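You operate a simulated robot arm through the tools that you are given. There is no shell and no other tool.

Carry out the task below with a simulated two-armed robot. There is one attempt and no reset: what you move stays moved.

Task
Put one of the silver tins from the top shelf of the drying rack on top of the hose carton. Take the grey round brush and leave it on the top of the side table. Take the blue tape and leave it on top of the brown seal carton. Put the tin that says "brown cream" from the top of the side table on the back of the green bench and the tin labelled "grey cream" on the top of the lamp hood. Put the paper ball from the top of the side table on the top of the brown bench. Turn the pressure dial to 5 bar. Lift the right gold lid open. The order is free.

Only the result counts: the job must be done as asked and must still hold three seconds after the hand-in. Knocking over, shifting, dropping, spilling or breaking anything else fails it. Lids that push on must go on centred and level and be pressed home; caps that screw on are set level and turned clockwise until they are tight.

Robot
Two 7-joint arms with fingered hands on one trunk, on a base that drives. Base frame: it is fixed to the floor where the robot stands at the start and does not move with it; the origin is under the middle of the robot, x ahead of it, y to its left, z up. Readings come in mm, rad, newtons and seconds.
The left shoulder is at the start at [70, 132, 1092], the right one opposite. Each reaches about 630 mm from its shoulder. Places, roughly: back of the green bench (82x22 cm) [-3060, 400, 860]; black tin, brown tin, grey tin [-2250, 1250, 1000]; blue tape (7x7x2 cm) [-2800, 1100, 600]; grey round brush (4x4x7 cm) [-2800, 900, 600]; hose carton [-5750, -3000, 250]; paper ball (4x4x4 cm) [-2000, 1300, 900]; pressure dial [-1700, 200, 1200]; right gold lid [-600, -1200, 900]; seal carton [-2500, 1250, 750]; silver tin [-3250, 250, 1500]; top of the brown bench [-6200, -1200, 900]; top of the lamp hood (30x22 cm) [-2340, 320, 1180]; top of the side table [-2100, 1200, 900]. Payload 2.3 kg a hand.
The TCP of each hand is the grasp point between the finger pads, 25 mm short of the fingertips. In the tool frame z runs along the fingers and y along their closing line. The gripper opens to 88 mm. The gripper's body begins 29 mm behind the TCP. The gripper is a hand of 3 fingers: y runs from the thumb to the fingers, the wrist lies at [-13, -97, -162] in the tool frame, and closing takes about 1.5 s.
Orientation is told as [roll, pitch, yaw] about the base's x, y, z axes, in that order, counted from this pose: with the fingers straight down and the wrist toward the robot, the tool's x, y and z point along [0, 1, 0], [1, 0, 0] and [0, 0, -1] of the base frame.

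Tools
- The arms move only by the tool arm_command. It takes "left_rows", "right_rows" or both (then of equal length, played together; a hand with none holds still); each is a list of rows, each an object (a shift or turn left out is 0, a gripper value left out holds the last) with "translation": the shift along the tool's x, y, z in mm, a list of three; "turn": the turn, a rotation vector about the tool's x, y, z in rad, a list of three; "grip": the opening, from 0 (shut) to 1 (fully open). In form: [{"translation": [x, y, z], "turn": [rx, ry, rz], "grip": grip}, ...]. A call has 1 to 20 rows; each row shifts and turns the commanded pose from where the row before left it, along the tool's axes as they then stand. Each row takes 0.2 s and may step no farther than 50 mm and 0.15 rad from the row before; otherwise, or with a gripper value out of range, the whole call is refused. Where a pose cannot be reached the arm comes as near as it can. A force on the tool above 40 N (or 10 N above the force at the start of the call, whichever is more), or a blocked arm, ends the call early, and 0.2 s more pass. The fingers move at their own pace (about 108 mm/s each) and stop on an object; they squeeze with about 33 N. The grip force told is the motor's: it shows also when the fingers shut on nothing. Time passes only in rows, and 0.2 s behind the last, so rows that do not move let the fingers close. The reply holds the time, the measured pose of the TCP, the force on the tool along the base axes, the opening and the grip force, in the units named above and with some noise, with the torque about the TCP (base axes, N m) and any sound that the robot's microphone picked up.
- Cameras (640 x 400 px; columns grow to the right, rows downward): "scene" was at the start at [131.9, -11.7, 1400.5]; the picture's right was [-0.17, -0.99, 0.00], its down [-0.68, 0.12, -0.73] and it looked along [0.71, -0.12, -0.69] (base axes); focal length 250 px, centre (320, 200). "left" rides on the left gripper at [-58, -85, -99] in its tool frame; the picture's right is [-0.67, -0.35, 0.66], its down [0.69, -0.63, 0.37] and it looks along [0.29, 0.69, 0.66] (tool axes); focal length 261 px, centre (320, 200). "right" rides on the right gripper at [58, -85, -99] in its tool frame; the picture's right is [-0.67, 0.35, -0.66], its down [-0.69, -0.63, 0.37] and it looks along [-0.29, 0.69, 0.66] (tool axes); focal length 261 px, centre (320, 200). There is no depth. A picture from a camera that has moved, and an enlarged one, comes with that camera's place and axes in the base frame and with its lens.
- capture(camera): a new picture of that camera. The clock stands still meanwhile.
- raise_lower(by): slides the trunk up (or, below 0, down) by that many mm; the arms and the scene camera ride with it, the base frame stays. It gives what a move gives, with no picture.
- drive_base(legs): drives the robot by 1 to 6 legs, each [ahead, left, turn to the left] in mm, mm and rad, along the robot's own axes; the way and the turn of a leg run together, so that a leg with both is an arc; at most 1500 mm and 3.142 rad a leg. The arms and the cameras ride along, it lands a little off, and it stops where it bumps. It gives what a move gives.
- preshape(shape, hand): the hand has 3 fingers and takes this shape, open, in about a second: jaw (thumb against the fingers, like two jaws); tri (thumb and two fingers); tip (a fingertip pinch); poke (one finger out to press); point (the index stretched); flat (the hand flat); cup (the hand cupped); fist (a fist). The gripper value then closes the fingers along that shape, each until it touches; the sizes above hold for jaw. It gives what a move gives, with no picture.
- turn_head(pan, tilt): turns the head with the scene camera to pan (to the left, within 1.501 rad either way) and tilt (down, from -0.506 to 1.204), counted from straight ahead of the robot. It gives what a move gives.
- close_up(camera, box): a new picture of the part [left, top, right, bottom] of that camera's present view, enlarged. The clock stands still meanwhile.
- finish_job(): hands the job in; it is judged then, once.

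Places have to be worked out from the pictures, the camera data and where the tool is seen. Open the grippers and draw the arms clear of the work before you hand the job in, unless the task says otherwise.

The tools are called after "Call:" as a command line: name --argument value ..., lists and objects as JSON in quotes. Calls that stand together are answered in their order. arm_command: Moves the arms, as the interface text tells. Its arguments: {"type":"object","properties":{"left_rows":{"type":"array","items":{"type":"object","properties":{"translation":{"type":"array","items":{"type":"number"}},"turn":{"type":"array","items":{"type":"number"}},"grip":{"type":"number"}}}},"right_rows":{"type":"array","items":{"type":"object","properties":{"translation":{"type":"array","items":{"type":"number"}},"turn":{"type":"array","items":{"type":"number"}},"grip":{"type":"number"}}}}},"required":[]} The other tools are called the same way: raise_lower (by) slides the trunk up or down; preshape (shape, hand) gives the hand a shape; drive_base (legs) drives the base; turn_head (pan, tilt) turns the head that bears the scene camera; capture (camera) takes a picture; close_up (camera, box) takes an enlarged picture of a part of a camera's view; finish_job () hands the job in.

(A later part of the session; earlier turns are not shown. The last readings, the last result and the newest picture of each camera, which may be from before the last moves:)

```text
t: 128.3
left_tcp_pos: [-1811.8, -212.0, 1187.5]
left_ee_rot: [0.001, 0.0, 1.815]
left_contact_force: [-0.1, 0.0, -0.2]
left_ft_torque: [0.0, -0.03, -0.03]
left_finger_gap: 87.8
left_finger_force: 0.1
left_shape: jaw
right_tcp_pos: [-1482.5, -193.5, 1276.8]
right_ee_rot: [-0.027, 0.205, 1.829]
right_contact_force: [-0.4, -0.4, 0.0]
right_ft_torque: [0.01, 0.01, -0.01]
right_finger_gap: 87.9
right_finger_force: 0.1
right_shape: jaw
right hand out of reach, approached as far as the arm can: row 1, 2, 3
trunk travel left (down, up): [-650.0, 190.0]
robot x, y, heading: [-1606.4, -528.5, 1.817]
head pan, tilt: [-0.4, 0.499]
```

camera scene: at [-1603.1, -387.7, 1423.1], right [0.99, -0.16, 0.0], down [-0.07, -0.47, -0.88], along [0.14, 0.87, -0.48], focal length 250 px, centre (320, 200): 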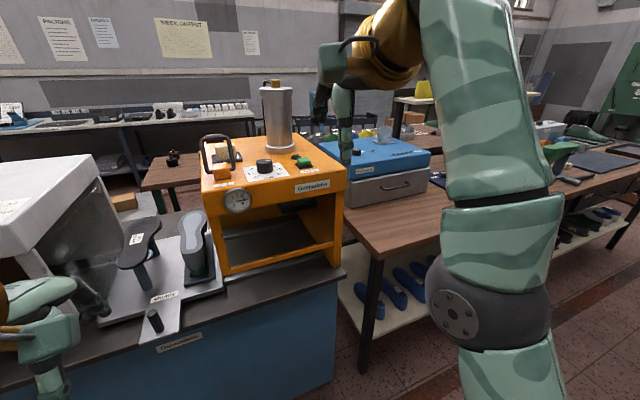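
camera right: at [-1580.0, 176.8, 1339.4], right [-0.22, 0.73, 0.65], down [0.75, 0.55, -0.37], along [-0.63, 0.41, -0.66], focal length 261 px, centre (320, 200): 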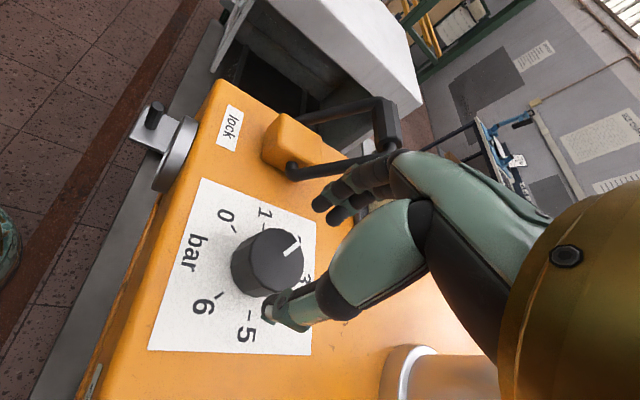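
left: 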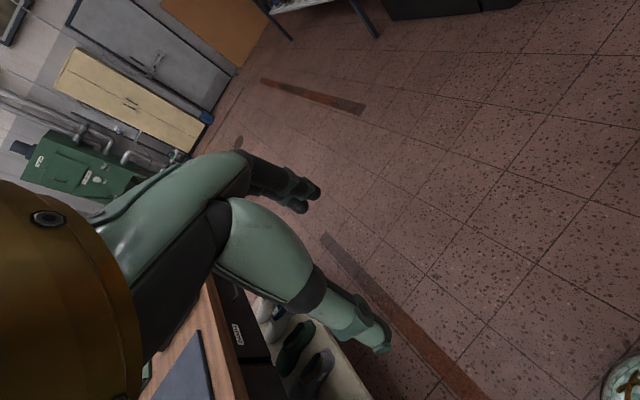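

It is coming back. I lower further and restore the pitch.

Call:
arm_command --right_rows '[{"translation": [5, 10, 25]}, {"translation": [5, 10, 25]}, {"translation": [0, 10, 15], "turn": [-0.1, 0, 0]}, {"turn": [-0.1, 0, 0]}, {"turn": [0, 0, 0]}, {"turn": [0, 0, 0]}]'

Call:
capture --camera "scene"

```text
t: 129.7
left_tcp_pos: [-1811.5, -211.4, 1190.0]
left_ee_rot: [0.0, -0.001, 1.815]
left_contact_force: [-0.1, 0.3, 0.1]
left_ft_torque: [-0.01, -0.03, 0.04]
left_finger_gap: 87.5
left_finger_force: 0.1
left_shape: jaw
right_tcp_pos: [-1473.2, -126.3, 1240.3]
right_ee_rot: [-0.028, 0.004, 1.833]
right_contact_force: [0.5, -0.8, 0.8]
right_ft_torque: [0.0, 0.0, 0.04]
right_finger_gap: 87.5
right_finger_force: 0.1
right_shape: jaw
right hand out of reach, approached as far as the arm can: row 1, 2, 3, 4
trunk travel left (down, up): [-650.0, 190.0]
robot x, y, heading: [-1607.5, -528.9, 1.818]
head pan, tilt: [-0.4, 0.499]
```

```text
taken
camera scene: at [-1603.0, -387.9, 1423.2], right [0.99, -0.16, 0.0], down [-0.07, -0.47, -0.88], along [0.14, 0.87, -0.48], focal length 250 px, centre (320, 200)
```

scene: 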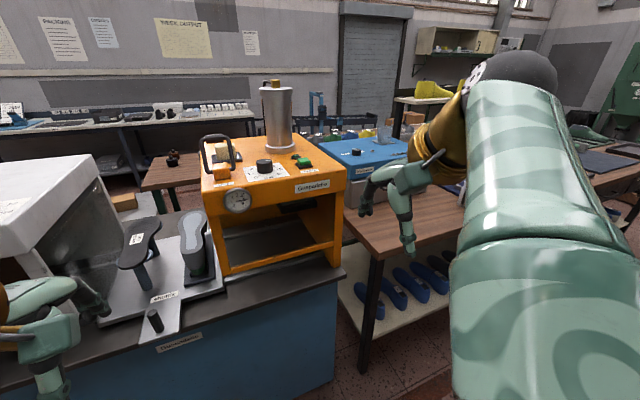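

The arm is free again near its carrying pose. In room-aligned terms the aisle is clear, so I strafe left about 1.1 m to look at the lamp hood, green bench and drying rack.

Call:
drive_base --legs '[[-50, 1100, 0]]'

Call:
turn_head --pan 0.0 --tilt 0.3

Call:
capture --camera "scene"

Call:
turn_head --pan 0.9 --tilt 0.3

Call:
capture --camera "scene"

```text
t: 135.2
left_tcp_pos: [-2834.5, -513.4, 1188.6]
left_ee_rot: [-0.001, -0.001, 1.806]
left_contact_force: [-0.4, 0.2, -0.4]
left_ft_torque: [-0.02, -0.02, -0.01]
left_finger_gap: 87.8
left_finger_force: 0.1
left_shape: jaw
right_tcp_pos: [-2495.5, -429.9, 1239.9]
right_ee_rot: [-0.025, 0.006, 1.824]
right_contact_force: [-0.1, -0.9, 0.8]
right_ft_torque: [-0.02, 0.0, -0.02]
right_finger_gap: 88.0
right_finger_force: 0.1
right_shape: jaw
trunk travel left (down, up): [-650.0, 190.0]
robot x, y, heading: [-2632.9, -829.6, 1.805]
head pan, tilt: [-0.4, 0.499]
```

```text
t: 136.1
left_tcp_pos: [-2835.3, -513.1, 1189.5]
left_ee_rot: [-0.001, 0.0, 1.807]
left_contact_force: [1.1, -0.2, 0.9]
left_ft_torque: [-0.01, -0.01, 0.01]
left_finger_gap: 87.4
left_finger_force: 0.0
left_shape: jaw
right_tcp_pos: [-2495.0, -430.0, 1240.7]
right_ee_rot: [-0.027, 0.006, 1.825]
right_contact_force: [0.4, 0.1, 0.6]
right_ft_torque: [-0.01, -0.01, 0.02]
right_finger_gap: 87.4
right_finger_force: 0.1
right_shape: jaw
trunk travel left (down, up): [-650.0, 190.0]
robot x, y, heading: [-2632.0, -832.7, 1.804]
head pan, tilt: [0.0, 0.3]
```

```text
taken
camera scene: at [-2664.5, -689.3, 1441.5], right [0.97, 0.23, 0.0], down [0.07, -0.29, -0.96], along [-0.22, 0.93, -0.3], focal length 250 px, centre (320, 200)
```

scene: 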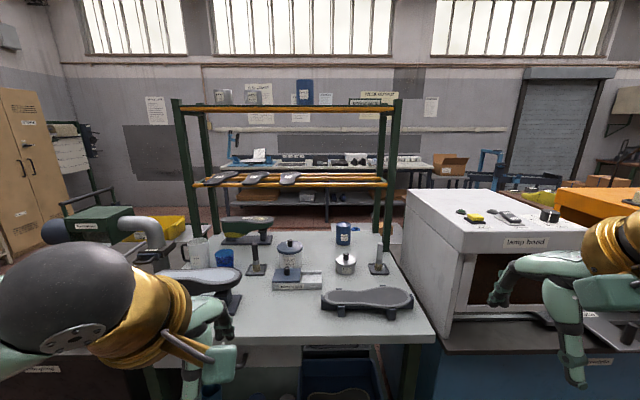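

```text
t: 137.3
left_tcp_pos: [-2835.6, -513.0, 1189.4]
left_ee_rot: [0.0, -0.001, 1.805]
left_contact_force: [-0.4, -0.8, 0.3]
left_ft_torque: [-0.02, 0.01, 0.0]
left_finger_gap: 87.7
left_finger_force: 0.0
left_shape: jaw
right_tcp_pos: [-2496.4, -429.9, 1240.4]
right_ee_rot: [-0.026, 0.004, 1.827]
right_contact_force: [-0.3, -0.2, -0.2]
right_ft_torque: [0.01, -0.02, -0.01]
right_finger_gap: 87.8
right_finger_force: 0.0
right_shape: jaw
trunk travel left (down, up): [-650.0, 190.0]
robot x, y, heading: [-2630.0, -832.9, 1.808]
head pan, tilt: [0.901, 0.3]
```

```text
taken
camera scene: at [-2727.5, -740.6, 1441.6], right [0.42, 0.91, 0.0], down [0.27, -0.13, -0.96], along [-0.87, 0.4, -0.3], focal length 250 px, centre (320, 200)
```

scene: 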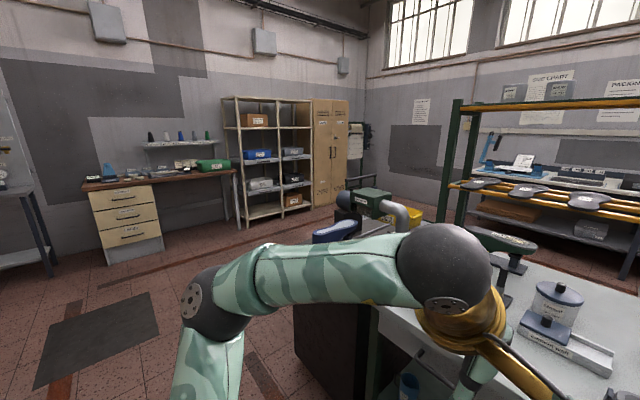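

The green-legged bench with the drying rack behind it is straight ahead. I strafe another 1.1 m left to see the way around its west end.

Call:
drive_base --legs '[[0, 1150, 0]]'

Call:
turn_head --pan 0.0 --tilt 0.35

Call:
capture --camera "scene"

Call:
turn_head --pan -0.7 --tilt 0.35

Call:
capture --camera "scene"

```text
t: 143.2
left_tcp_pos: [-3956.4, -780.1, 1188.4]
left_ee_rot: [-0.001, 0.0, 1.804]
left_contact_force: [1.4, 0.4, -0.2]
left_ft_torque: [0.0, -0.01, 0.02]
left_finger_gap: 87.7
left_finger_force: 0.0
left_shape: jaw
right_tcp_pos: [-3616.8, -698.4, 1240.8]
right_ee_rot: [-0.025, 0.007, 1.824]
right_contact_force: [0.0, 0.4, -0.2]
right_ft_torque: [0.01, -0.01, 0.0]
right_finger_gap: 88.0
right_finger_force: 0.0
right_shape: jaw
trunk travel left (down, up): [-650.0, 190.0]
robot x, y, heading: [-3757.9, -1098.0, 1.803]
head pan, tilt: [0.901, 0.3]
```

```text
t: 144.4
left_tcp_pos: [-3958.2, -780.5, 1189.3]
left_ee_rot: [0.001, 0.0, 1.806]
left_contact_force: [-0.7, -0.4, -0.3]
left_ft_torque: [0.02, 0.02, 0.01]
left_finger_gap: 87.5
left_finger_force: 0.2
left_shape: jaw
right_tcp_pos: [-3618.2, -699.2, 1240.8]
right_ee_rot: [-0.026, 0.006, 1.825]
right_contact_force: [0.5, 0.0, -0.1]
right_ft_torque: [-0.01, 0.0, -0.02]
right_finger_gap: 87.9
right_finger_force: 0.1
right_shape: jaw
trunk travel left (down, up): [-650.0, 190.0]
robot x, y, heading: [-3755.9, -1102.0, 1.804]
head pan, tilt: [0.0, 0.351]
```

```text
taken
camera scene: at [-3787.1, -957.9, 1436.9], right [0.97, 0.23, 0.0], down [0.08, -0.33, -0.94], along [-0.22, 0.91, -0.34], focal length 250 px, centre (320, 200)
```

scene: 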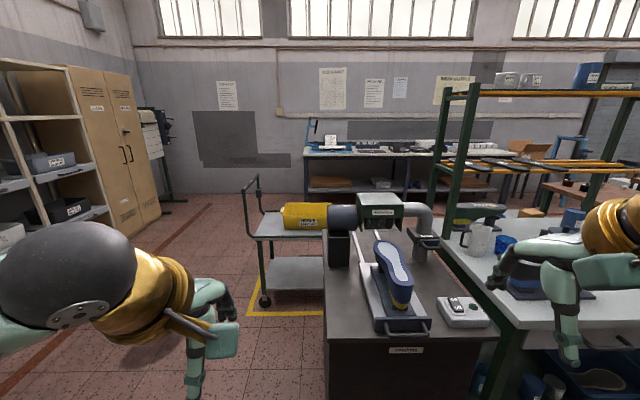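

```text
t: 145.4
left_tcp_pos: [-3958.3, -780.5, 1189.0]
left_ee_rot: [-0.001, 0.0, 1.805]
left_contact_force: [0.6, -0.6, 0.6]
left_ft_torque: [-0.02, 0.04, 0.0]
left_finger_gap: 87.6
left_finger_force: 0.0
left_shape: jaw
right_tcp_pos: [-3617.6, -698.3, 1240.0]
right_ee_rot: [-0.028, 0.005, 1.824]
right_contact_force: [-0.8, 0.0, -0.1]
right_ft_torque: [0.03, 0.01, 0.0]
right_finger_gap: 87.9
right_finger_force: 0.0
right_shape: jaw
trunk travel left (down, up): [-650.0, 190.0]
robot x, y, heading: [-3751.9, -1100.5, 1.806]
head pan, tilt: [-0.7, 0.351]
```

```text
taken
camera scene: at [-3723.7, -965.2, 1436.9], right [0.89, -0.45, 0.0], down [-0.15, -0.31, -0.94], along [0.42, 0.84, -0.34], focal length 250 px, centre (320, 200)
```

scene: 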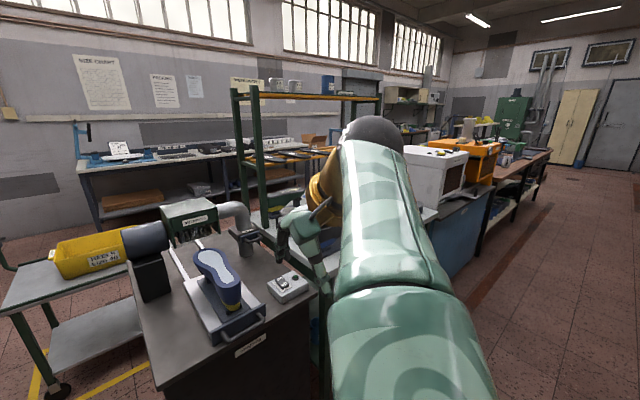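

There is open floor west of the cart leading north. I drive left 1.0 m, then ahead 2.5 m, then turn right to face east along the north aisle.

Call:
drive_base --legs '[[0, 1000, 0], [1300, 0, 0], [1250, 0, 0], [0, 0, -1.5708]]'

Call:
turn_head --pan -0.3 --tilt 0.35

Call:
capture --camera "scene"

```text
t: 166.5
left_tcp_pos: [-5061.5, 1364.1, 1188.8]
left_ee_rot: [0.001, -0.001, 0.28]
left_contact_force: [0.1, 1.0, 0.5]
left_ft_torque: [0.02, 0.02, 0.01]
left_finger_gap: 87.8
left_finger_force: 0.1
left_shape: jaw
right_tcp_pos: [-4965.1, 1028.2, 1240.3]
right_ee_rot: [-0.026, 0.006, 0.299]
right_contact_force: [-0.1, 0.0, -0.5]
right_ft_torque: [0.02, -0.01, -0.01]
right_finger_gap: 88.1
right_finger_force: 0.1
right_shape: jaw
trunk travel left (down, up): [-650.0, 190.0]
robot x, y, heading: [-5371.3, 1148.1, 0.279]
head pan, tilt: [-0.7, 0.351]
```

```text
t: 167.4
left_tcp_pos: [-5061.9, 1364.1, 1190.8]
left_ee_rot: [0.001, 0.0, 0.28]
left_contact_force: [0.0, 0.5, 0.5]
left_ft_torque: [0.02, 0.0, 0.01]
left_finger_gap: 87.4
left_finger_force: 0.1
left_shape: jaw
right_tcp_pos: [-4964.7, 1028.3, 1240.2]
right_ee_rot: [-0.025, 0.005, 0.298]
right_contact_force: [0.3, 0.1, -1.2]
right_ft_torque: [-0.04, 0.01, -0.01]
right_finger_gap: 87.6
right_finger_force: 0.0
right_shape: jaw
trunk travel left (down, up): [-650.0, 190.0]
robot x, y, heading: [-5373.5, 1145.2, 0.278]
head pan, tilt: [-0.3, 0.351]
```

```text
taken
camera scene: at [-5229.5, 1161.0, 1436.9], right [-0.02, -1.0, 0.0], down [-0.34, 0.01, -0.94], along [0.94, -0.02, -0.34], focal length 250 px, centre (320, 200)
```

scene: 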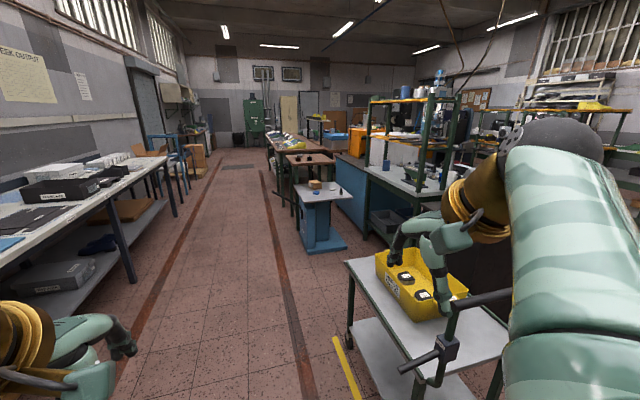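

I'm in the north aisle facing east. I zoom in on the low table with the carton, tape and brush, and the side table.

Call:
close_up --camera "scene" --box '[260, 140, 420, 240]'

Call:
close_up --camera "scene" --box '[350, 60, 510, 160]'

```text
4.00 times, centred on (340, 190) of scene
camera zoom: at [-5229.5, 1161.0, 1436.9], right [-0.02, -1.0, 0.0], down [-0.34, 0.01, -0.94], along [0.94, -0.02, -0.34], focal length 999 px, centre (240, 240)
```

zoom: 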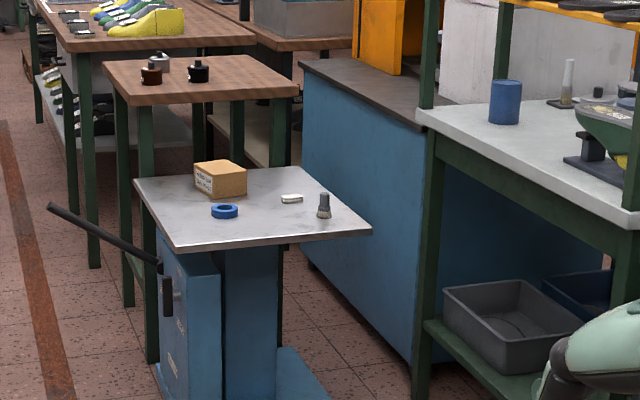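

```text
4.00 times, centred on (430, 110) of scene
camera zoom: at [-5229.5, 1161.0, 1436.9], right [-0.02, -1.0, 0.0], down [-0.34, 0.01, -0.94], along [0.94, -0.02, -0.34], focal length 999 px, centre (-120, 560)
```

zoom: 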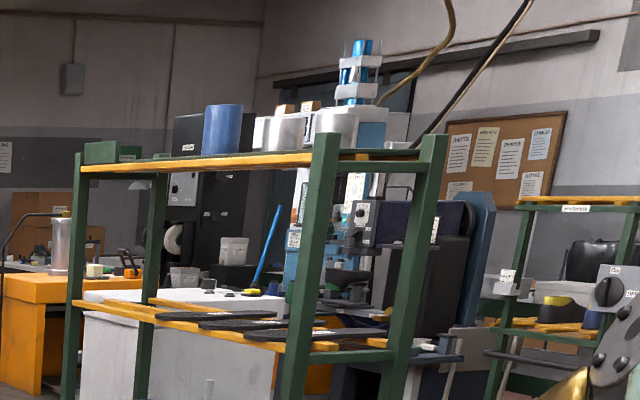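

The low blue table holds the carton, blue tape and round brush; its pump lever sticks out at its north-west corner. I drive east along the aisle to about 0.6 m west of that table.

Call:
drive_base --legs '[[0, 0, -0.041], [1450, 0, 0]]'

Call:
turn_head --pan -0.5 --tilt 0.5

Call:
capture --camera "scene"

```text
t: 175.0
left_tcp_pos: [-3640.4, 1686.7, 1188.8]
left_ee_rot: [0.0, 0.0, 0.233]
left_contact_force: [0.4, -0.5, -0.2]
left_ft_torque: [0.04, 0.03, -0.01]
left_finger_gap: 87.8
left_finger_force: 0.1
left_shape: jaw
right_tcp_pos: [-3559.1, 1345.8, 1241.1]
right_ee_rot: [-0.025, 0.006, 0.252]
right_contact_force: [-0.1, -0.2, -0.6]
right_ft_torque: [0.01, 0.0, 0.0]
right_finger_gap: 87.9
right_finger_force: 0.2
right_shape: jaw
trunk travel left (down, up): [-650.0, 190.0]
robot x, y, heading: [-3957.8, 1484.8, 0.23]
head pan, tilt: [-0.3, 0.351]
```

```text
t: 175.7
left_tcp_pos: [-3639.5, 1686.5, 1189.4]
left_ee_rot: [0.001, 0.001, 0.231]
left_contact_force: [0.3, 0.4, -0.5]
left_ft_torque: [0.01, 0.0, 0.02]
left_finger_gap: 87.5
left_finger_force: 0.1
left_shape: jaw
right_tcp_pos: [-3558.1, 1346.7, 1240.0]
right_ee_rot: [-0.026, 0.004, 0.252]
right_contact_force: [-0.3, -0.3, 0.2]
right_ft_torque: [0.01, 0.01, 0.04]
right_finger_gap: 87.9
right_finger_force: 0.1
right_shape: jaw
trunk travel left (down, up): [-650.0, 190.0]
robot x, y, heading: [-3957.7, 1479.6, 0.234]
head pan, tilt: [-0.499, 0.499]
```

```text
taken
camera scene: at [-3822.4, 1473.9, 1423.2], right [-0.26, -0.96, 0.0], down [-0.46, 0.13, -0.88], along [0.85, -0.23, -0.48], focal length 250 px, centre (320, 200)
```

scene: 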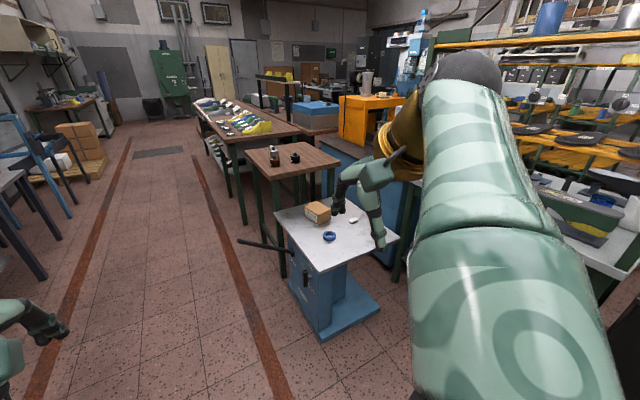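

The pump lever points north at about Y'≈2200 mid-table, so I approach the brush and tape from the table's west side. I go ahead 330 mm, then strafe right 720 mm.

Call:
drive_base --legs '[[330, 0, 0], [0, -720, 0]]'

Call:
turn_head --pan 0.0 --tilt 0.7

Call:
capture --camera "scene"

```text
t: 181.5
left_tcp_pos: [-3143.8, 1060.1, 1189.2]
left_ee_rot: [-0.001, -0.002, 0.236]
left_contact_force: [0.5, 0.6, -0.1]
left_ft_torque: [0.0, -0.02, 0.0]
left_finger_gap: 87.7
left_finger_force: 0.1
left_shape: jaw
right_tcp_pos: [-3061.5, 720.7, 1241.4]
right_ee_rot: [-0.025, 0.005, 0.255]
right_contact_force: [0.6, 0.6, 0.5]
right_ft_torque: [0.01, 0.01, -0.01]
right_finger_gap: 87.8
right_finger_force: 0.1
right_shape: jaw
trunk travel left (down, up): [-650.0, 190.0]
robot x, y, heading: [-3459.9, 859.0, 0.235]
head pan, tilt: [-0.499, 0.499]
```

```text
t: 182.4
left_tcp_pos: [-3143.4, 1059.6, 1189.3]
left_ee_rot: [0.001, -0.002, 0.236]
left_contact_force: [-0.6, 0.7, -0.6]
left_ft_torque: [-0.02, -0.01, 0.01]
left_finger_gap: 87.5
left_finger_force: 0.1
left_shape: jaw
right_tcp_pos: [-3061.0, 719.6, 1241.2]
right_ee_rot: [-0.024, 0.004, 0.254]
right_contact_force: [-0.2, 0.5, 0.7]
right_ft_torque: [-0.03, 0.02, 0.01]
right_finger_gap: 87.9
right_finger_force: 0.0
right_shape: jaw
trunk travel left (down, up): [-650.0, 190.0]
robot x, y, heading: [-3459.9, 855.9, 0.239]
head pan, tilt: [0.0, 0.7]
```

```text
taken
camera scene: at [-3330.5, 890.0, 1405.5], right [0.23, -0.97, 0.0], down [-0.63, -0.15, -0.77], along [0.74, 0.18, -0.64], focal length 250 px, centre (320, 200)
```

scene: 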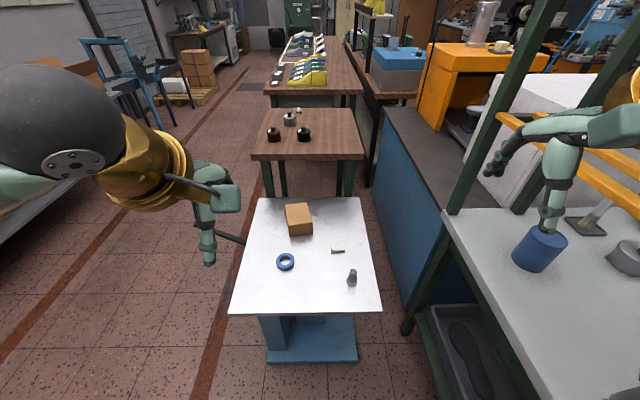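

I'm now west of the low table with brush, tape and carton in clear view. I lower the trunk 350 mm to working height and to get a second viewpoint.

Call:
raise_lower --by -350

Call:
turn_head --pan 0.0 --tilt 0.5

Call:
capture --camera "scene"

Call:
close_up --camera "scene" --box '[240, 140, 400, 240]'

```text
t: 185.8
left_tcp_pos: [-3144.7, 1059.3, 838.8]
left_ee_rot: [-0.001, 0.001, 0.236]
left_contact_force: [1.0, -0.5, -0.9]
left_ft_torque: [0.01, -0.02, -0.03]
left_finger_gap: 87.7
left_finger_force: 0.1
left_shape: jaw
right_tcp_pos: [-3061.3, 720.4, 890.7]
right_ee_rot: [-0.026, 0.004, 0.254]
right_contact_force: [1.4, -0.5, 0.3]
right_ft_torque: [0.0, 0.0, 0.0]
right_finger_gap: 87.6
right_finger_force: 0.1
right_shape: jaw
trunk travel left (down, up): [-300.0, 540.0]
robot x, y, heading: [-3463.1, 855.6, 0.235]
head pan, tilt: [0.0, 0.7]
```

```text
t: 186.5
left_tcp_pos: [-3144.5, 1059.3, 839.6]
left_ee_rot: [0.0, 0.002, 0.235]
left_contact_force: [-0.4, -0.8, -0.6]
left_ft_torque: [0.02, 0.0, -0.03]
left_finger_gap: 87.7
left_finger_force: 0.0
left_shape: jaw
right_tcp_pos: [-3061.4, 720.9, 890.5]
right_ee_rot: [-0.026, 0.005, 0.255]
right_contact_force: [0.5, 0.5, -0.4]
right_ft_torque: [0.01, -0.02, 0.03]
right_finger_gap: 87.8
right_finger_force: 0.1
right_shape: jaw
trunk travel left (down, up): [-300.0, 540.0]
robot x, y, heading: [-3463.1, 857.2, 0.234]
head pan, tilt: [0.0, 0.499]
```

```text
taken
camera scene: at [-3324.7, 891.6, 1073.1], right [0.23, -0.97, 0.0], down [-0.47, -0.11, -0.88], along [0.85, 0.2, -0.48], focal length 250 px, centre (320, 200)
```

scene: 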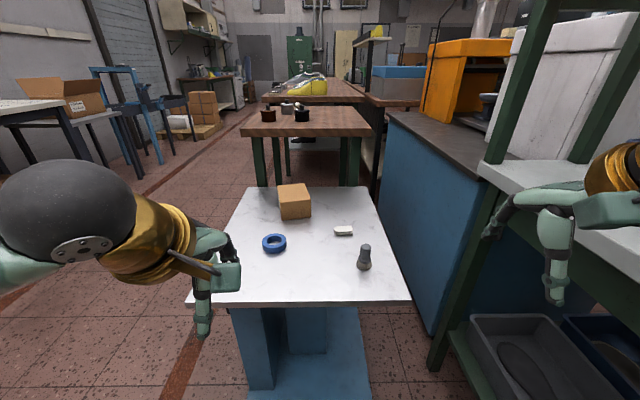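

```text
4.00 times, centred on (320, 190) of scene
camera zoom: at [-3324.7, 891.6, 1073.1], right [0.23, -0.97, 0.0], down [-0.47, -0.11, -0.88], along [0.85, 0.2, -0.48], focal length 999 px, centre (320, 240)
```

zoom: 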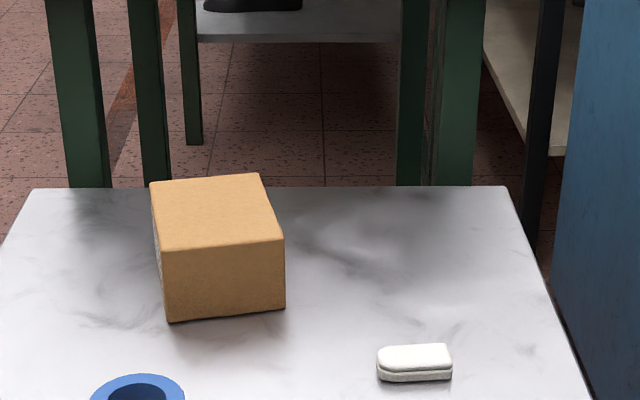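

I zoom in on the tape and brush for precise measurement.

Call:
close_up --camera "scene" --box '[240, 210, 400, 310]'

```text
4.00 times, centred on (320, 260) of scene
camera zoom: at [-3324.7, 891.6, 1073.1], right [0.23, -0.97, 0.0], down [-0.47, -0.11, -0.88], along [0.85, 0.2, -0.48], focal length 999 px, centre (320, -40)
```

zoom: 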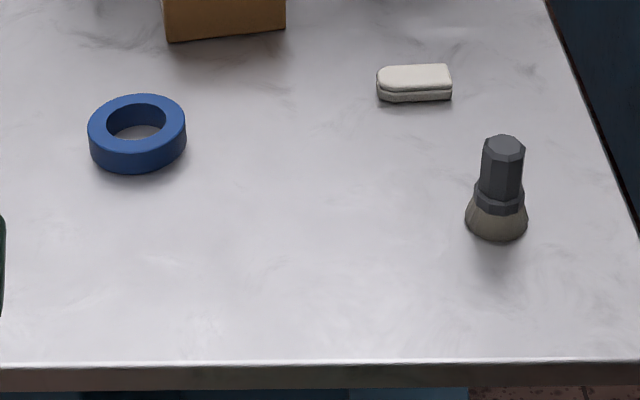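

I check with the wrist cameras for a second, closer viewpoint.

Call:
capture --camera "right"

Call:
capture --camera "left"

```text
taken
camera right: at [-3157.5, 756.9, 988.8], right [0.51, -0.54, 0.67], down [-0.44, -0.83, -0.34], along [0.74, -0.12, -0.66], focal length 261 px, centre (320, 200)
```

right: 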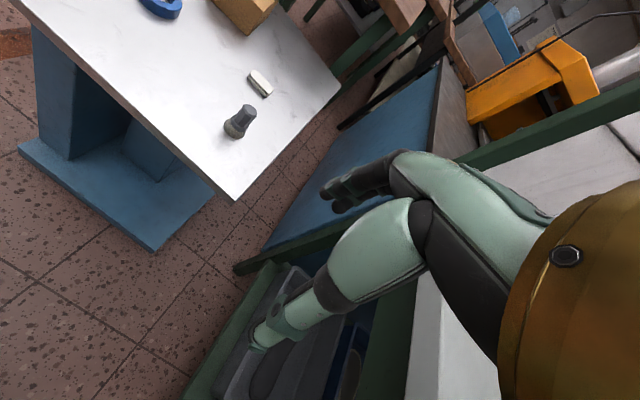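

```text
taken
camera left: at [-3212.3, 984.1, 939.1], right [-0.18, -0.73, -0.66], down [-0.77, 0.52, -0.37], along [0.61, 0.44, -0.66], focal length 261 px, centre (320, 200)
```

left: 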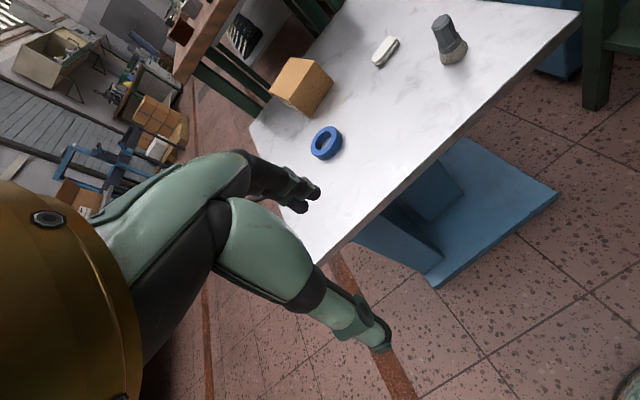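

Cross-checking gives table z ≈ 600, brush at about [-2807, 894] and tape centre at about [-2787, 1159], carton top centre [-2575, 1169, 671]. I drive ahead 150 mm for comfortable reach.

Call:
drive_base --legs '[[150, 0, 0]]'

Call:
close_up --camera "scene" --box '[220, 200, 420, 325]'

```text
t: 187.9
left_tcp_pos: [-2998.0, 1095.6, 839.6]
left_ee_rot: [-0.001, 0.0, 0.236]
left_contact_force: [-0.4, -0.7, -0.5]
left_ft_torque: [-0.04, 0.02, 0.01]
left_finger_gap: 87.7
left_finger_force: 0.1
left_shape: jaw
right_tcp_pos: [-2915.9, 755.6, 890.2]
right_ee_rot: [-0.026, 0.007, 0.256]
right_contact_force: [0.5, 0.0, -0.3]
right_ft_torque: [0.02, -0.04, -0.01]
right_finger_gap: 87.7
right_finger_force: 0.0
right_shape: jaw
trunk travel left (down, up): [-300.0, 540.0]
robot x, y, heading: [-3318.1, 890.2, 0.238]
head pan, tilt: [0.0, 0.499]
```

```text
3.20 times, centred on (320, 262) of scene
camera zoom: at [-3179.2, 926.8, 1073.1], right [0.23, -0.97, 0.0], down [-0.47, -0.11, -0.88], along [0.85, 0.21, -0.48], focal length 799 px, centre (320, 0)
```

zoom: 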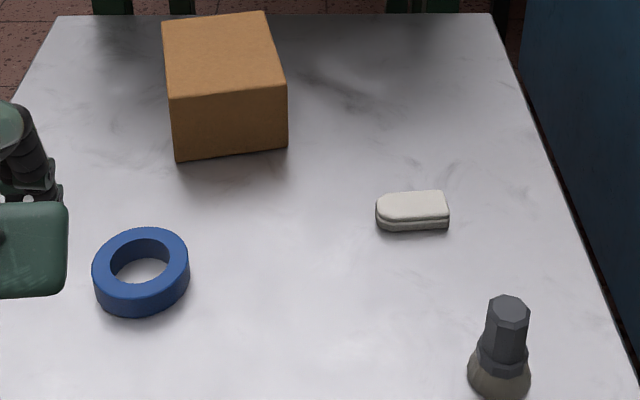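

Refined: brush at [-2816, 893], tape at [-2794, 1157]. I bring the right hand above the brush at z ≈ 760.

Call:
arm_command --right_rows '[{"translation": [35.9, 43.8, 0], "turn": [0, 0.026, 0]}, {"translation": [35.9, 43.8, 0]}, {"translation": [35.8, 43.8, 0]}, {"translation": [0, 0, 43]}, {"translation": [0, 0, 43]}, {"translation": [0, 0, 44]}, {"turn": [0, 0, 0]}, {"turn": [0, 0, 0]}]'

Call:
capture --camera "right"

Call:
close_up --camera "scene" --box '[300, 200, 500, 325]'

```text
refused: row 1 steps farther than a row can; nothing moved
```

```text
taken
camera right: at [-3011.9, 792.3, 988.7], right [0.51, -0.54, 0.67], down [-0.43, -0.83, -0.34], along [0.74, -0.12, -0.66], focal length 261 px, centre (320, 200)
```

right: 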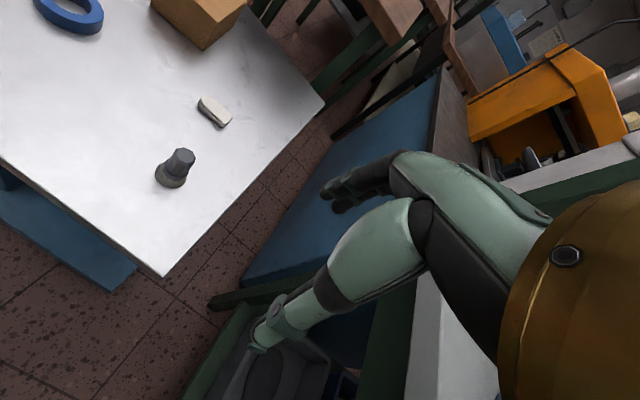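

```text
3.20 times, centred on (400, 262) of scene
camera zoom: at [-3179.2, 926.8, 1073.1], right [0.23, -0.97, 0.0], down [-0.47, -0.11, -0.88], along [0.85, 0.21, -0.48], focal length 799 px, centre (64, 0)
```

zoom: 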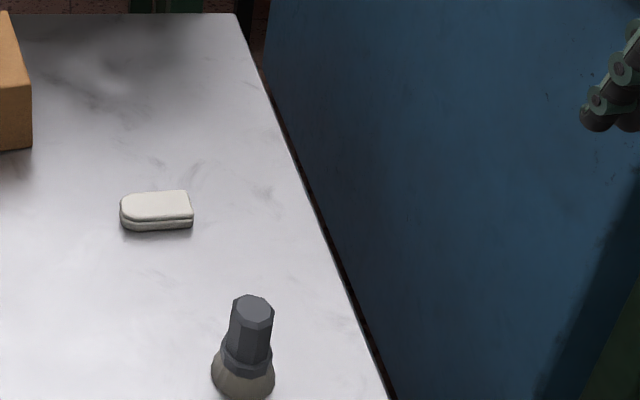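

The step exceeded 50 mm, so nothing moved. I split the motion into smaller steps.

Call:
arm_command --right_rows '[{"translation": [27, 32.8, 0], "turn": [0, 0.026, 0]}, {"translation": [27, 32.8, 0]}, {"translation": [27, 32.9, 0]}, {"translation": [26.6, 32.9, 0]}, {"translation": [0, 0, 43]}, {"translation": [0, 0, 43]}, {"translation": [0, 0, 44]}, {"turn": [0, 0, 0]}, {"turn": [0, 0, 0]}]'

Call:
capture --camera "right"

Call:
close_up --camera "scene" --box '[300, 200, 500, 325]'

```text
t: 189.9
left_tcp_pos: [-2999.6, 1094.1, 838.7]
left_ee_rot: [0.0, -0.001, 0.238]
left_contact_force: [-0.6, 0.2, 0.2]
left_ft_torque: [0.0, 0.04, -0.01]
left_finger_gap: 87.5
left_finger_force: 0.1
left_shape: jaw
right_tcp_pos: [-2762.6, 913.3, 795.5]
right_ee_rot: [0.0, 0.009, 0.255]
right_contact_force: [-0.5, -0.3, -0.8]
right_ft_torque: [0.02, -0.03, -0.05]
right_finger_gap: 87.7
right_finger_force: 0.0
right_shape: jaw
right hand out of reach, approached as far as the arm can: row 4, 5, 6, 7
trunk travel left (down, up): [-300.0, 540.0]
robot x, y, heading: [-3315.7, 895.0, 0.238]
head pan, tilt: [0.0, 0.499]
```

```text
taken
camera right: at [-2858.6, 948.5, 895.1], right [0.51, -0.56, 0.65], down [-0.44, -0.82, -0.36], along [0.74, -0.1, -0.67], focal length 261 px, centre (320, 200)
```

right: 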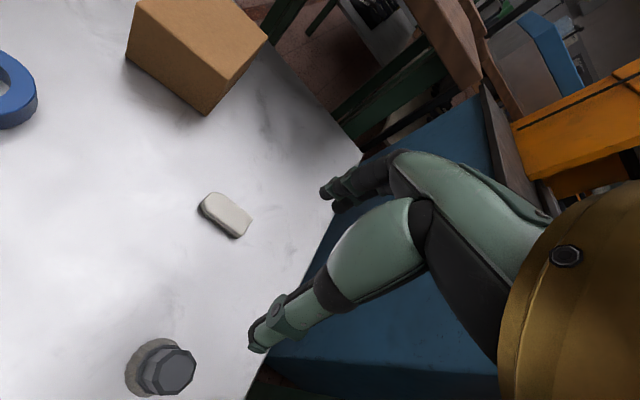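

```text
3.20 times, centred on (400, 262) of scene
camera zoom: at [-3179.4, 926.8, 1073.1], right [0.23, -0.97, 0.0], down [-0.47, -0.11, -0.88], along [0.85, 0.21, -0.48], focal length 799 px, centre (64, 0)
```

zoom: 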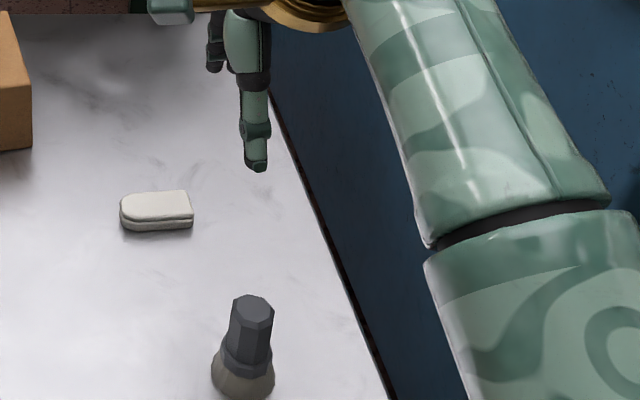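

The wrist hits its limit because the shoulder is too low relative to the wrist. I raise the trunk 220 mm so the forearm slopes downward, then retry.

Call:
raise_lower --by 220

Call:
arm_command --right_rows '[{"translation": [0, -10, 35]}, {"translation": [0, -10, 35]}, {"translation": [0, -10, 35]}, {"translation": [0, -10, 35]}, {"translation": [0, -10, 35]}, {"translation": [0, 0, 35]}, {"turn": [0, 0, 0]}]'

```text
t: 192.2
left_tcp_pos: [-2999.7, 1095.4, 1060.4]
left_ee_rot: [-0.001, 0.001, 0.237]
left_contact_force: [-0.1, -0.3, -0.2]
left_ft_torque: [-0.02, -0.04, 0.0]
left_finger_gap: 87.7
left_finger_force: 0.1
left_shape: jaw
right_tcp_pos: [-2762.4, 913.8, 1016.3]
right_ee_rot: [0.0, 0.009, 0.256]
right_contact_force: [-0.8, 0.8, -0.6]
right_ft_torque: [0.0, -0.01, 0.0]
right_finger_gap: 87.9
right_finger_force: 0.0
right_shape: jaw
trunk travel left (down, up): [-520.0, 320.0]
robot x, y, heading: [-3316.1, 891.8, 0.234]
head pan, tilt: [0.0, 0.499]
```

```text
t: 193.8
left_tcp_pos: [-2999.0, 1095.0, 1059.7]
left_ee_rot: [0.001, -0.001, 0.238]
left_contact_force: [-0.3, -0.6, 0.1]
left_ft_torque: [0.01, -0.01, 0.02]
left_finger_gap: 87.6
left_finger_force: 0.0
left_shape: jaw
right_tcp_pos: [-2718.2, 946.6, 839.1]
right_ee_rot: [0.0, 0.009, 0.256]
right_contact_force: [0.1, -0.1, -0.3]
right_ft_torque: [0.0, -0.02, 0.01]
right_finger_gap: 87.9
right_finger_force: 0.0
right_shape: jaw
right hand out of reach, approached as far as the arm can: row 1, 2, 3, 4, 5
trunk travel left (down, up): [-520.0, 320.0]
robot x, y, heading: [-3316.6, 892.8, 0.237]
head pan, tilt: [0.0, 0.499]
```

I check the arm's configuration with a picture before continuing.

Call:
turn_head --pan -0.3 --tilt 0.6

Call:
capture --camera "scene"

```text
t: 194.6
left_tcp_pos: [-2999.5, 1096.4, 1058.6]
left_ee_rot: [-0.002, -0.002, 0.237]
left_contact_force: [0.1, -0.4, -0.4]
left_ft_torque: [0.01, 0.03, 0.0]
left_finger_gap: 87.7
left_finger_force: 0.1
left_shape: jaw
right_tcp_pos: [-2717.0, 945.8, 840.0]
right_ee_rot: [0.0, 0.011, 0.257]
right_contact_force: [0.1, 0.0, 0.7]
right_ft_torque: [0.02, -0.02, -0.02]
right_finger_gap: 87.8
right_finger_force: 0.1
right_shape: jaw
trunk travel left (down, up): [-520.0, 320.0]
robot x, y, heading: [-3316.0, 888.2, 0.235]
head pan, tilt: [-0.3, 0.6]
```

```text
taken
camera scene: at [-3179.6, 900.0, 1284.1], right [-0.06, -1.0, 0.0], down [-0.56, 0.04, -0.83], along [0.82, -0.05, -0.56], focal length 250 px, centre (320, 200)
```

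scene: 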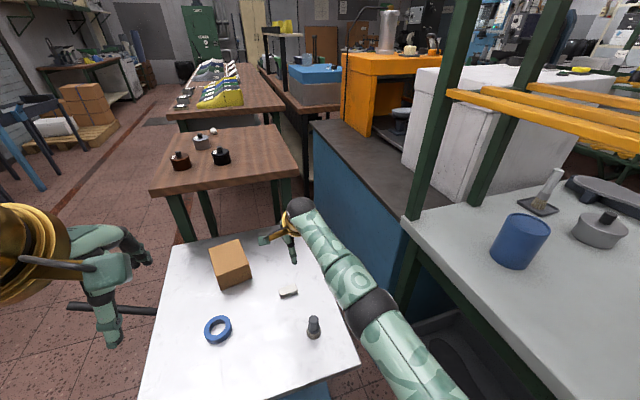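

The arm has settled in an elbow-low branch. I yaw the hand 0.9 rad so the wrist comes from the right (which worked well at the dial), then move back over the brush.

Call:
arm_command --right_rows '[{"turn": [0, 0, -0.15]}, {"turn": [0, 0, -0.15]}, {"turn": [0, 0, -0.15]}, {"turn": [0, 0, -0.15]}, {"turn": [0, 0, -0.15]}, {"turn": [0, 0, -0.15]}, {"translation": [22.8, -29.3, 0]}, {"translation": [22.8, -29.3, 0]}, {"translation": [22.8, -29.3, 0]}, {"turn": [0, 0, 0]}, {"turn": [0, 0, 0]}]'

Call:
capture --camera "scene"

```text
t: 197.0
left_tcp_pos: [-2997.5, 1095.2, 1059.2]
left_ee_rot: [0.0, 0.001, 0.238]
left_contact_force: [-0.3, 0.0, 0.6]
left_ft_torque: [-0.01, -0.01, 0.0]
left_finger_gap: 87.8
left_finger_force: 0.1
left_shape: jaw
right_tcp_pos: [-2750.3, 910.3, 845.4]
right_ee_rot: [0.008, 0.007, 1.154]
right_contact_force: [0.1, -0.1, 0.0]
right_ft_torque: [-0.03, -0.02, 0.0]
right_finger_gap: 87.7
right_finger_force: 0.1
right_shape: jaw
right hand out of reach, approached as far as the arm can: row 3, 4, 5, 6, 7, 8, 9
trunk travel left (down, up): [-520.0, 320.0]
robot x, y, heading: [-3314.0, 890.6, 0.236]
head pan, tilt: [-0.3, 0.6]
```

```text
taken
camera scene: at [-3179.6, 899.7, 1284.1], right [-0.06, -1.0, 0.0], down [-0.56, 0.04, -0.82], along [0.82, -0.05, -0.57], focal length 250 px, centre (320, 200)
```

scene: 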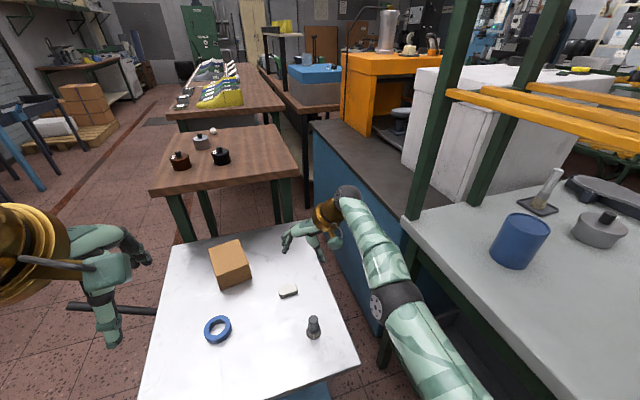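

The right arm remains in a bad branch, so I leave it for now and work the left arm, still in its original configuration. I move the left hand forward over the tape, then down to about z 720.

Call:
arm_command --left_rows '[{"translation": [2, 36, 10]}, {"translation": [2, 36, 10]}, {"translation": [2, 36, 20]}, {"translation": [2, 36, 30]}, {"translation": [2, 34, 30]}, {"translation": [1, 34, 30]}, {"translation": [0, 0, 45]}, {"translation": [0, 0, 45]}, {"translation": [0, 0, 45]}, {"translation": [0, 0, 45]}, {"turn": [0, 0, 0]}]'

Call:
capture --camera "left"

Call:
capture --camera "scene"

```text
t: 199.4
left_tcp_pos: [-2792.3, 1158.1, 750.4]
left_ee_rot: [0.0, 0.0, 0.237]
left_contact_force: [0.0, -0.7, 0.5]
left_ft_torque: [-0.01, -0.03, -0.01]
left_finger_gap: 87.6
left_finger_force: 0.0
left_shape: jaw
right_tcp_pos: [-2750.6, 910.5, 846.0]
right_ee_rot: [0.007, 0.007, 1.156]
right_contact_force: [-0.3, -0.4, 0.2]
right_ft_torque: [-0.01, -0.04, 0.0]
right_finger_gap: 87.8
right_finger_force: 0.1
right_shape: jaw
trunk travel left (down, up): [-520.0, 320.0]
robot x, y, heading: [-3317.5, 890.2, 0.242]
head pan, tilt: [-0.3, 0.6]
```

```text
taken
camera left: at [-2861.9, 1082.6, 850.2], right [-0.18, -0.73, -0.66], down [-0.77, 0.52, -0.37], along [0.61, 0.44, -0.66], focal length 261 px, centre (320, 200)
```

left: 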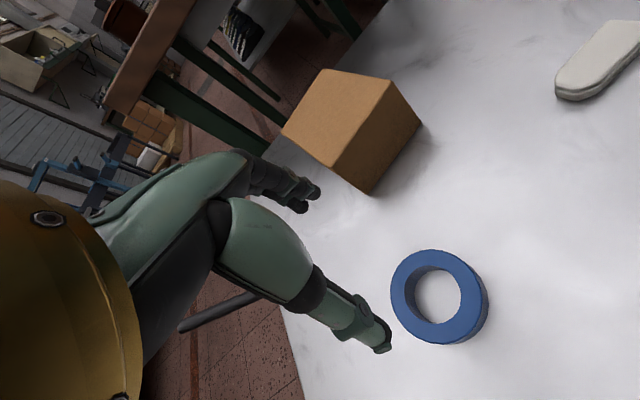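

```text
taken
camera scene: at [-3179.8, 899.7, 1284.1], right [-0.06, -1.0, 0.0], down [-0.56, 0.04, -0.82], along [0.82, -0.05, -0.57], focal length 250 px, centre (320, 200)
```

scene: 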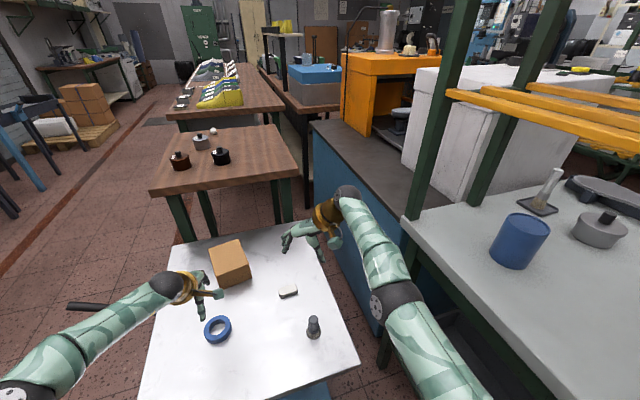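

The left hand arrived exactly over the estimated tape position. The wrist view suggests the tape is somewhat nearer, so I take precise enlargements to settle the table height.

Call:
close_up --camera "left" --box '[370, 230, 498, 360]'

Call:
close_up --camera "scene" --box '[180, 290, 340, 390]'

```text
3.08 times, centred on (434, 295) of left
camera zoom: at [-2861.9, 1082.6, 850.2], right [-0.18, -0.73, -0.66], down [-0.77, 0.52, -0.37], along [0.61, 0.44, -0.66], focal length 802 px, centre (-31, -92)
```

zoom: 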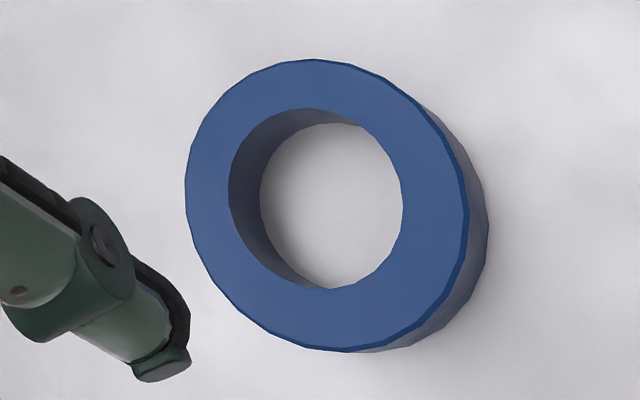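

```text
4.00 times, centred on (260, 340) of scene
camera zoom: at [-3179.8, 899.7, 1284.1], right [-0.06, -1.0, 0.0], down [-0.56, 0.04, -0.82], along [0.82, -0.05, -0.57], focal length 999 px, centre (560, -360)
```

zoom: 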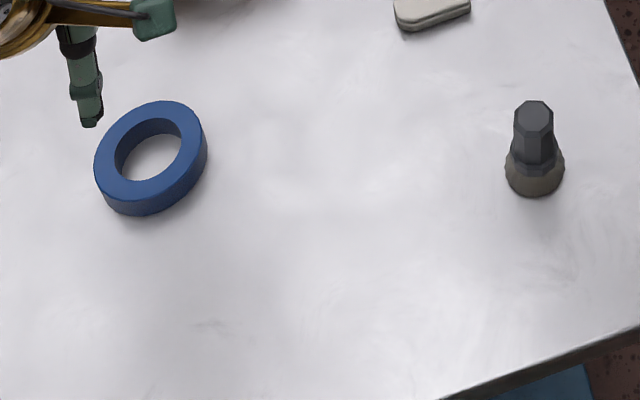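

Combined views put the tape top at z ≈ 640 and its centre near [-2815, 1143]. I shift the left hand there and lower to z ≈ 695 for a closer check.

Call:
arm_command --left_rows '[{"translation": [-9.2, -25.9, 0]}, {"translation": [0, 0, 28]}, {"translation": [0, 0, 27]}, {"turn": [0, 0, 0]}]'

Call:
capture --camera "left"

Call:
close_up --camera "scene" --box '[160, 270, 288, 350]'

```text
t: 200.4
left_tcp_pos: [-2816.2, 1143.5, 697.2]
left_ee_rot: [0.0, 0.0, 0.236]
left_contact_force: [-0.4, 0.2, -0.1]
left_ft_torque: [-0.01, 0.03, 0.02]
left_finger_gap: 87.9
left_finger_force: 0.0
left_shape: jaw
right_tcp_pos: [-2750.8, 910.6, 845.1]
right_ee_rot: [0.007, 0.007, 1.153]
right_contact_force: [0.5, -0.2, 0.8]
right_ft_torque: [0.0, 0.03, -0.01]
right_finger_gap: 87.8
right_finger_force: 0.1
right_shape: jaw
trunk travel left (down, up): [-520.0, 320.0]
robot x, y, heading: [-3317.4, 892.2, 0.239]
head pan, tilt: [-0.3, 0.6]
```

```text
taken
camera left: at [-2884.6, 1066.7, 796.5], right [-0.18, -0.73, -0.66], down [-0.77, 0.52, -0.37], along [0.61, 0.44, -0.66], focal length 261 px, centre (320, 200)
```

left: 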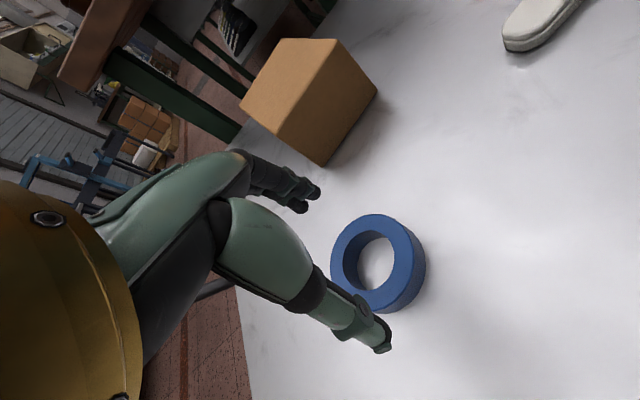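

```text
5.00 times, centred on (224, 310) of scene
camera zoom: at [-3179.8, 899.8, 1284.1], right [-0.06, -1.0, 0.0], down [-0.56, 0.04, -0.82], along [0.82, -0.05, -0.57], focal length 1249 px, centre (800, -350)
```

zoom: 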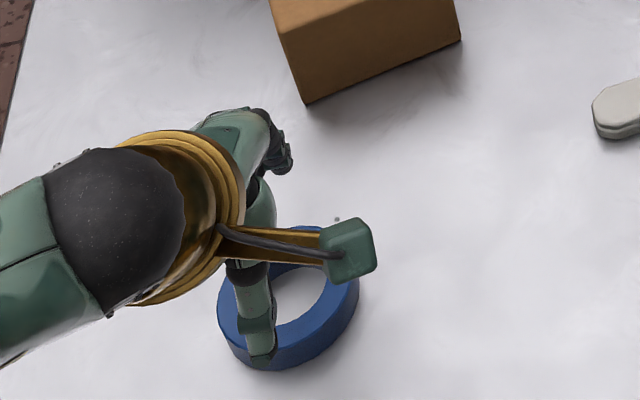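

The tape is now centred under the hand, consistent with its top at z 640 (table z ≈ 620). I descend to z ≈ 641.

Call:
arm_command --left_rows '[{"translation": [0, 0, 25]}, {"translation": [0, 0, 20]}, {"translation": [0, 0, 11]}, {"turn": [0, 0, 0]}]'

Call:
capture --camera "left"

Call:
close_up --camera "scene" --box '[160, 270, 288, 350]'

```text
t: 201.4
left_tcp_pos: [-2817.8, 1140.9, 643.8]
left_ee_rot: [-0.001, -0.009, 0.239]
left_contact_force: [-1.2, 0.3, 17.1]
left_ft_torque: [0.32, -0.71, 0.11]
left_finger_gap: 87.3
left_finger_force: 0.1
left_shape: jaw
right_tcp_pos: [-2754.0, 909.5, 848.4]
right_ee_rot: [0.004, 0.003, 1.156]
right_contact_force: [0.3, -0.6, 0.7]
right_ft_torque: [-0.03, 0.0, 0.01]
right_finger_gap: 87.8
right_finger_force: 0.0
right_shape: jaw
trunk travel left (down, up): [-520.0, 320.0]
robot x, y, heading: [-3322.5, 889.6, 0.239]
head pan, tilt: [-0.3, 0.6]
```

```text
taken
camera left: at [-2887.9, 1064.1, 742.2], right [-0.18, -0.73, -0.66], down [-0.77, 0.52, -0.37], along [0.61, 0.44, -0.66], focal length 261 px, centre (320, 200)
```

left: 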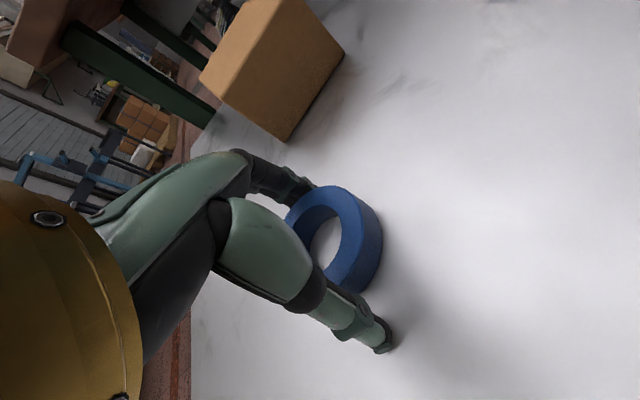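

```text
5.00 times, centred on (224, 310) of scene
camera zoom: at [-3184.8, 897.8, 1284.9], right [-0.06, -1.0, 0.0], down [-0.56, 0.04, -0.83], along [0.83, -0.05, -0.56], focal length 1249 px, centre (800, -350)
```

zoom: 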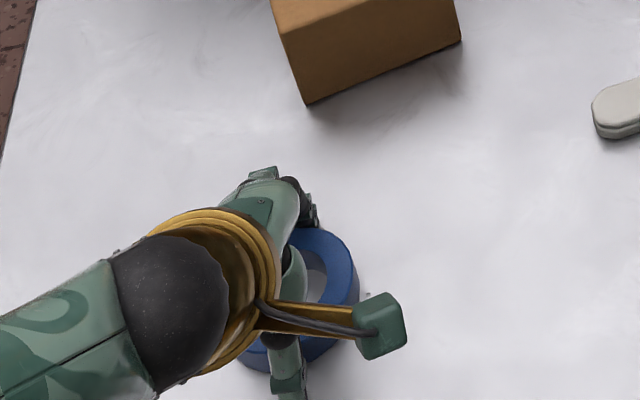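

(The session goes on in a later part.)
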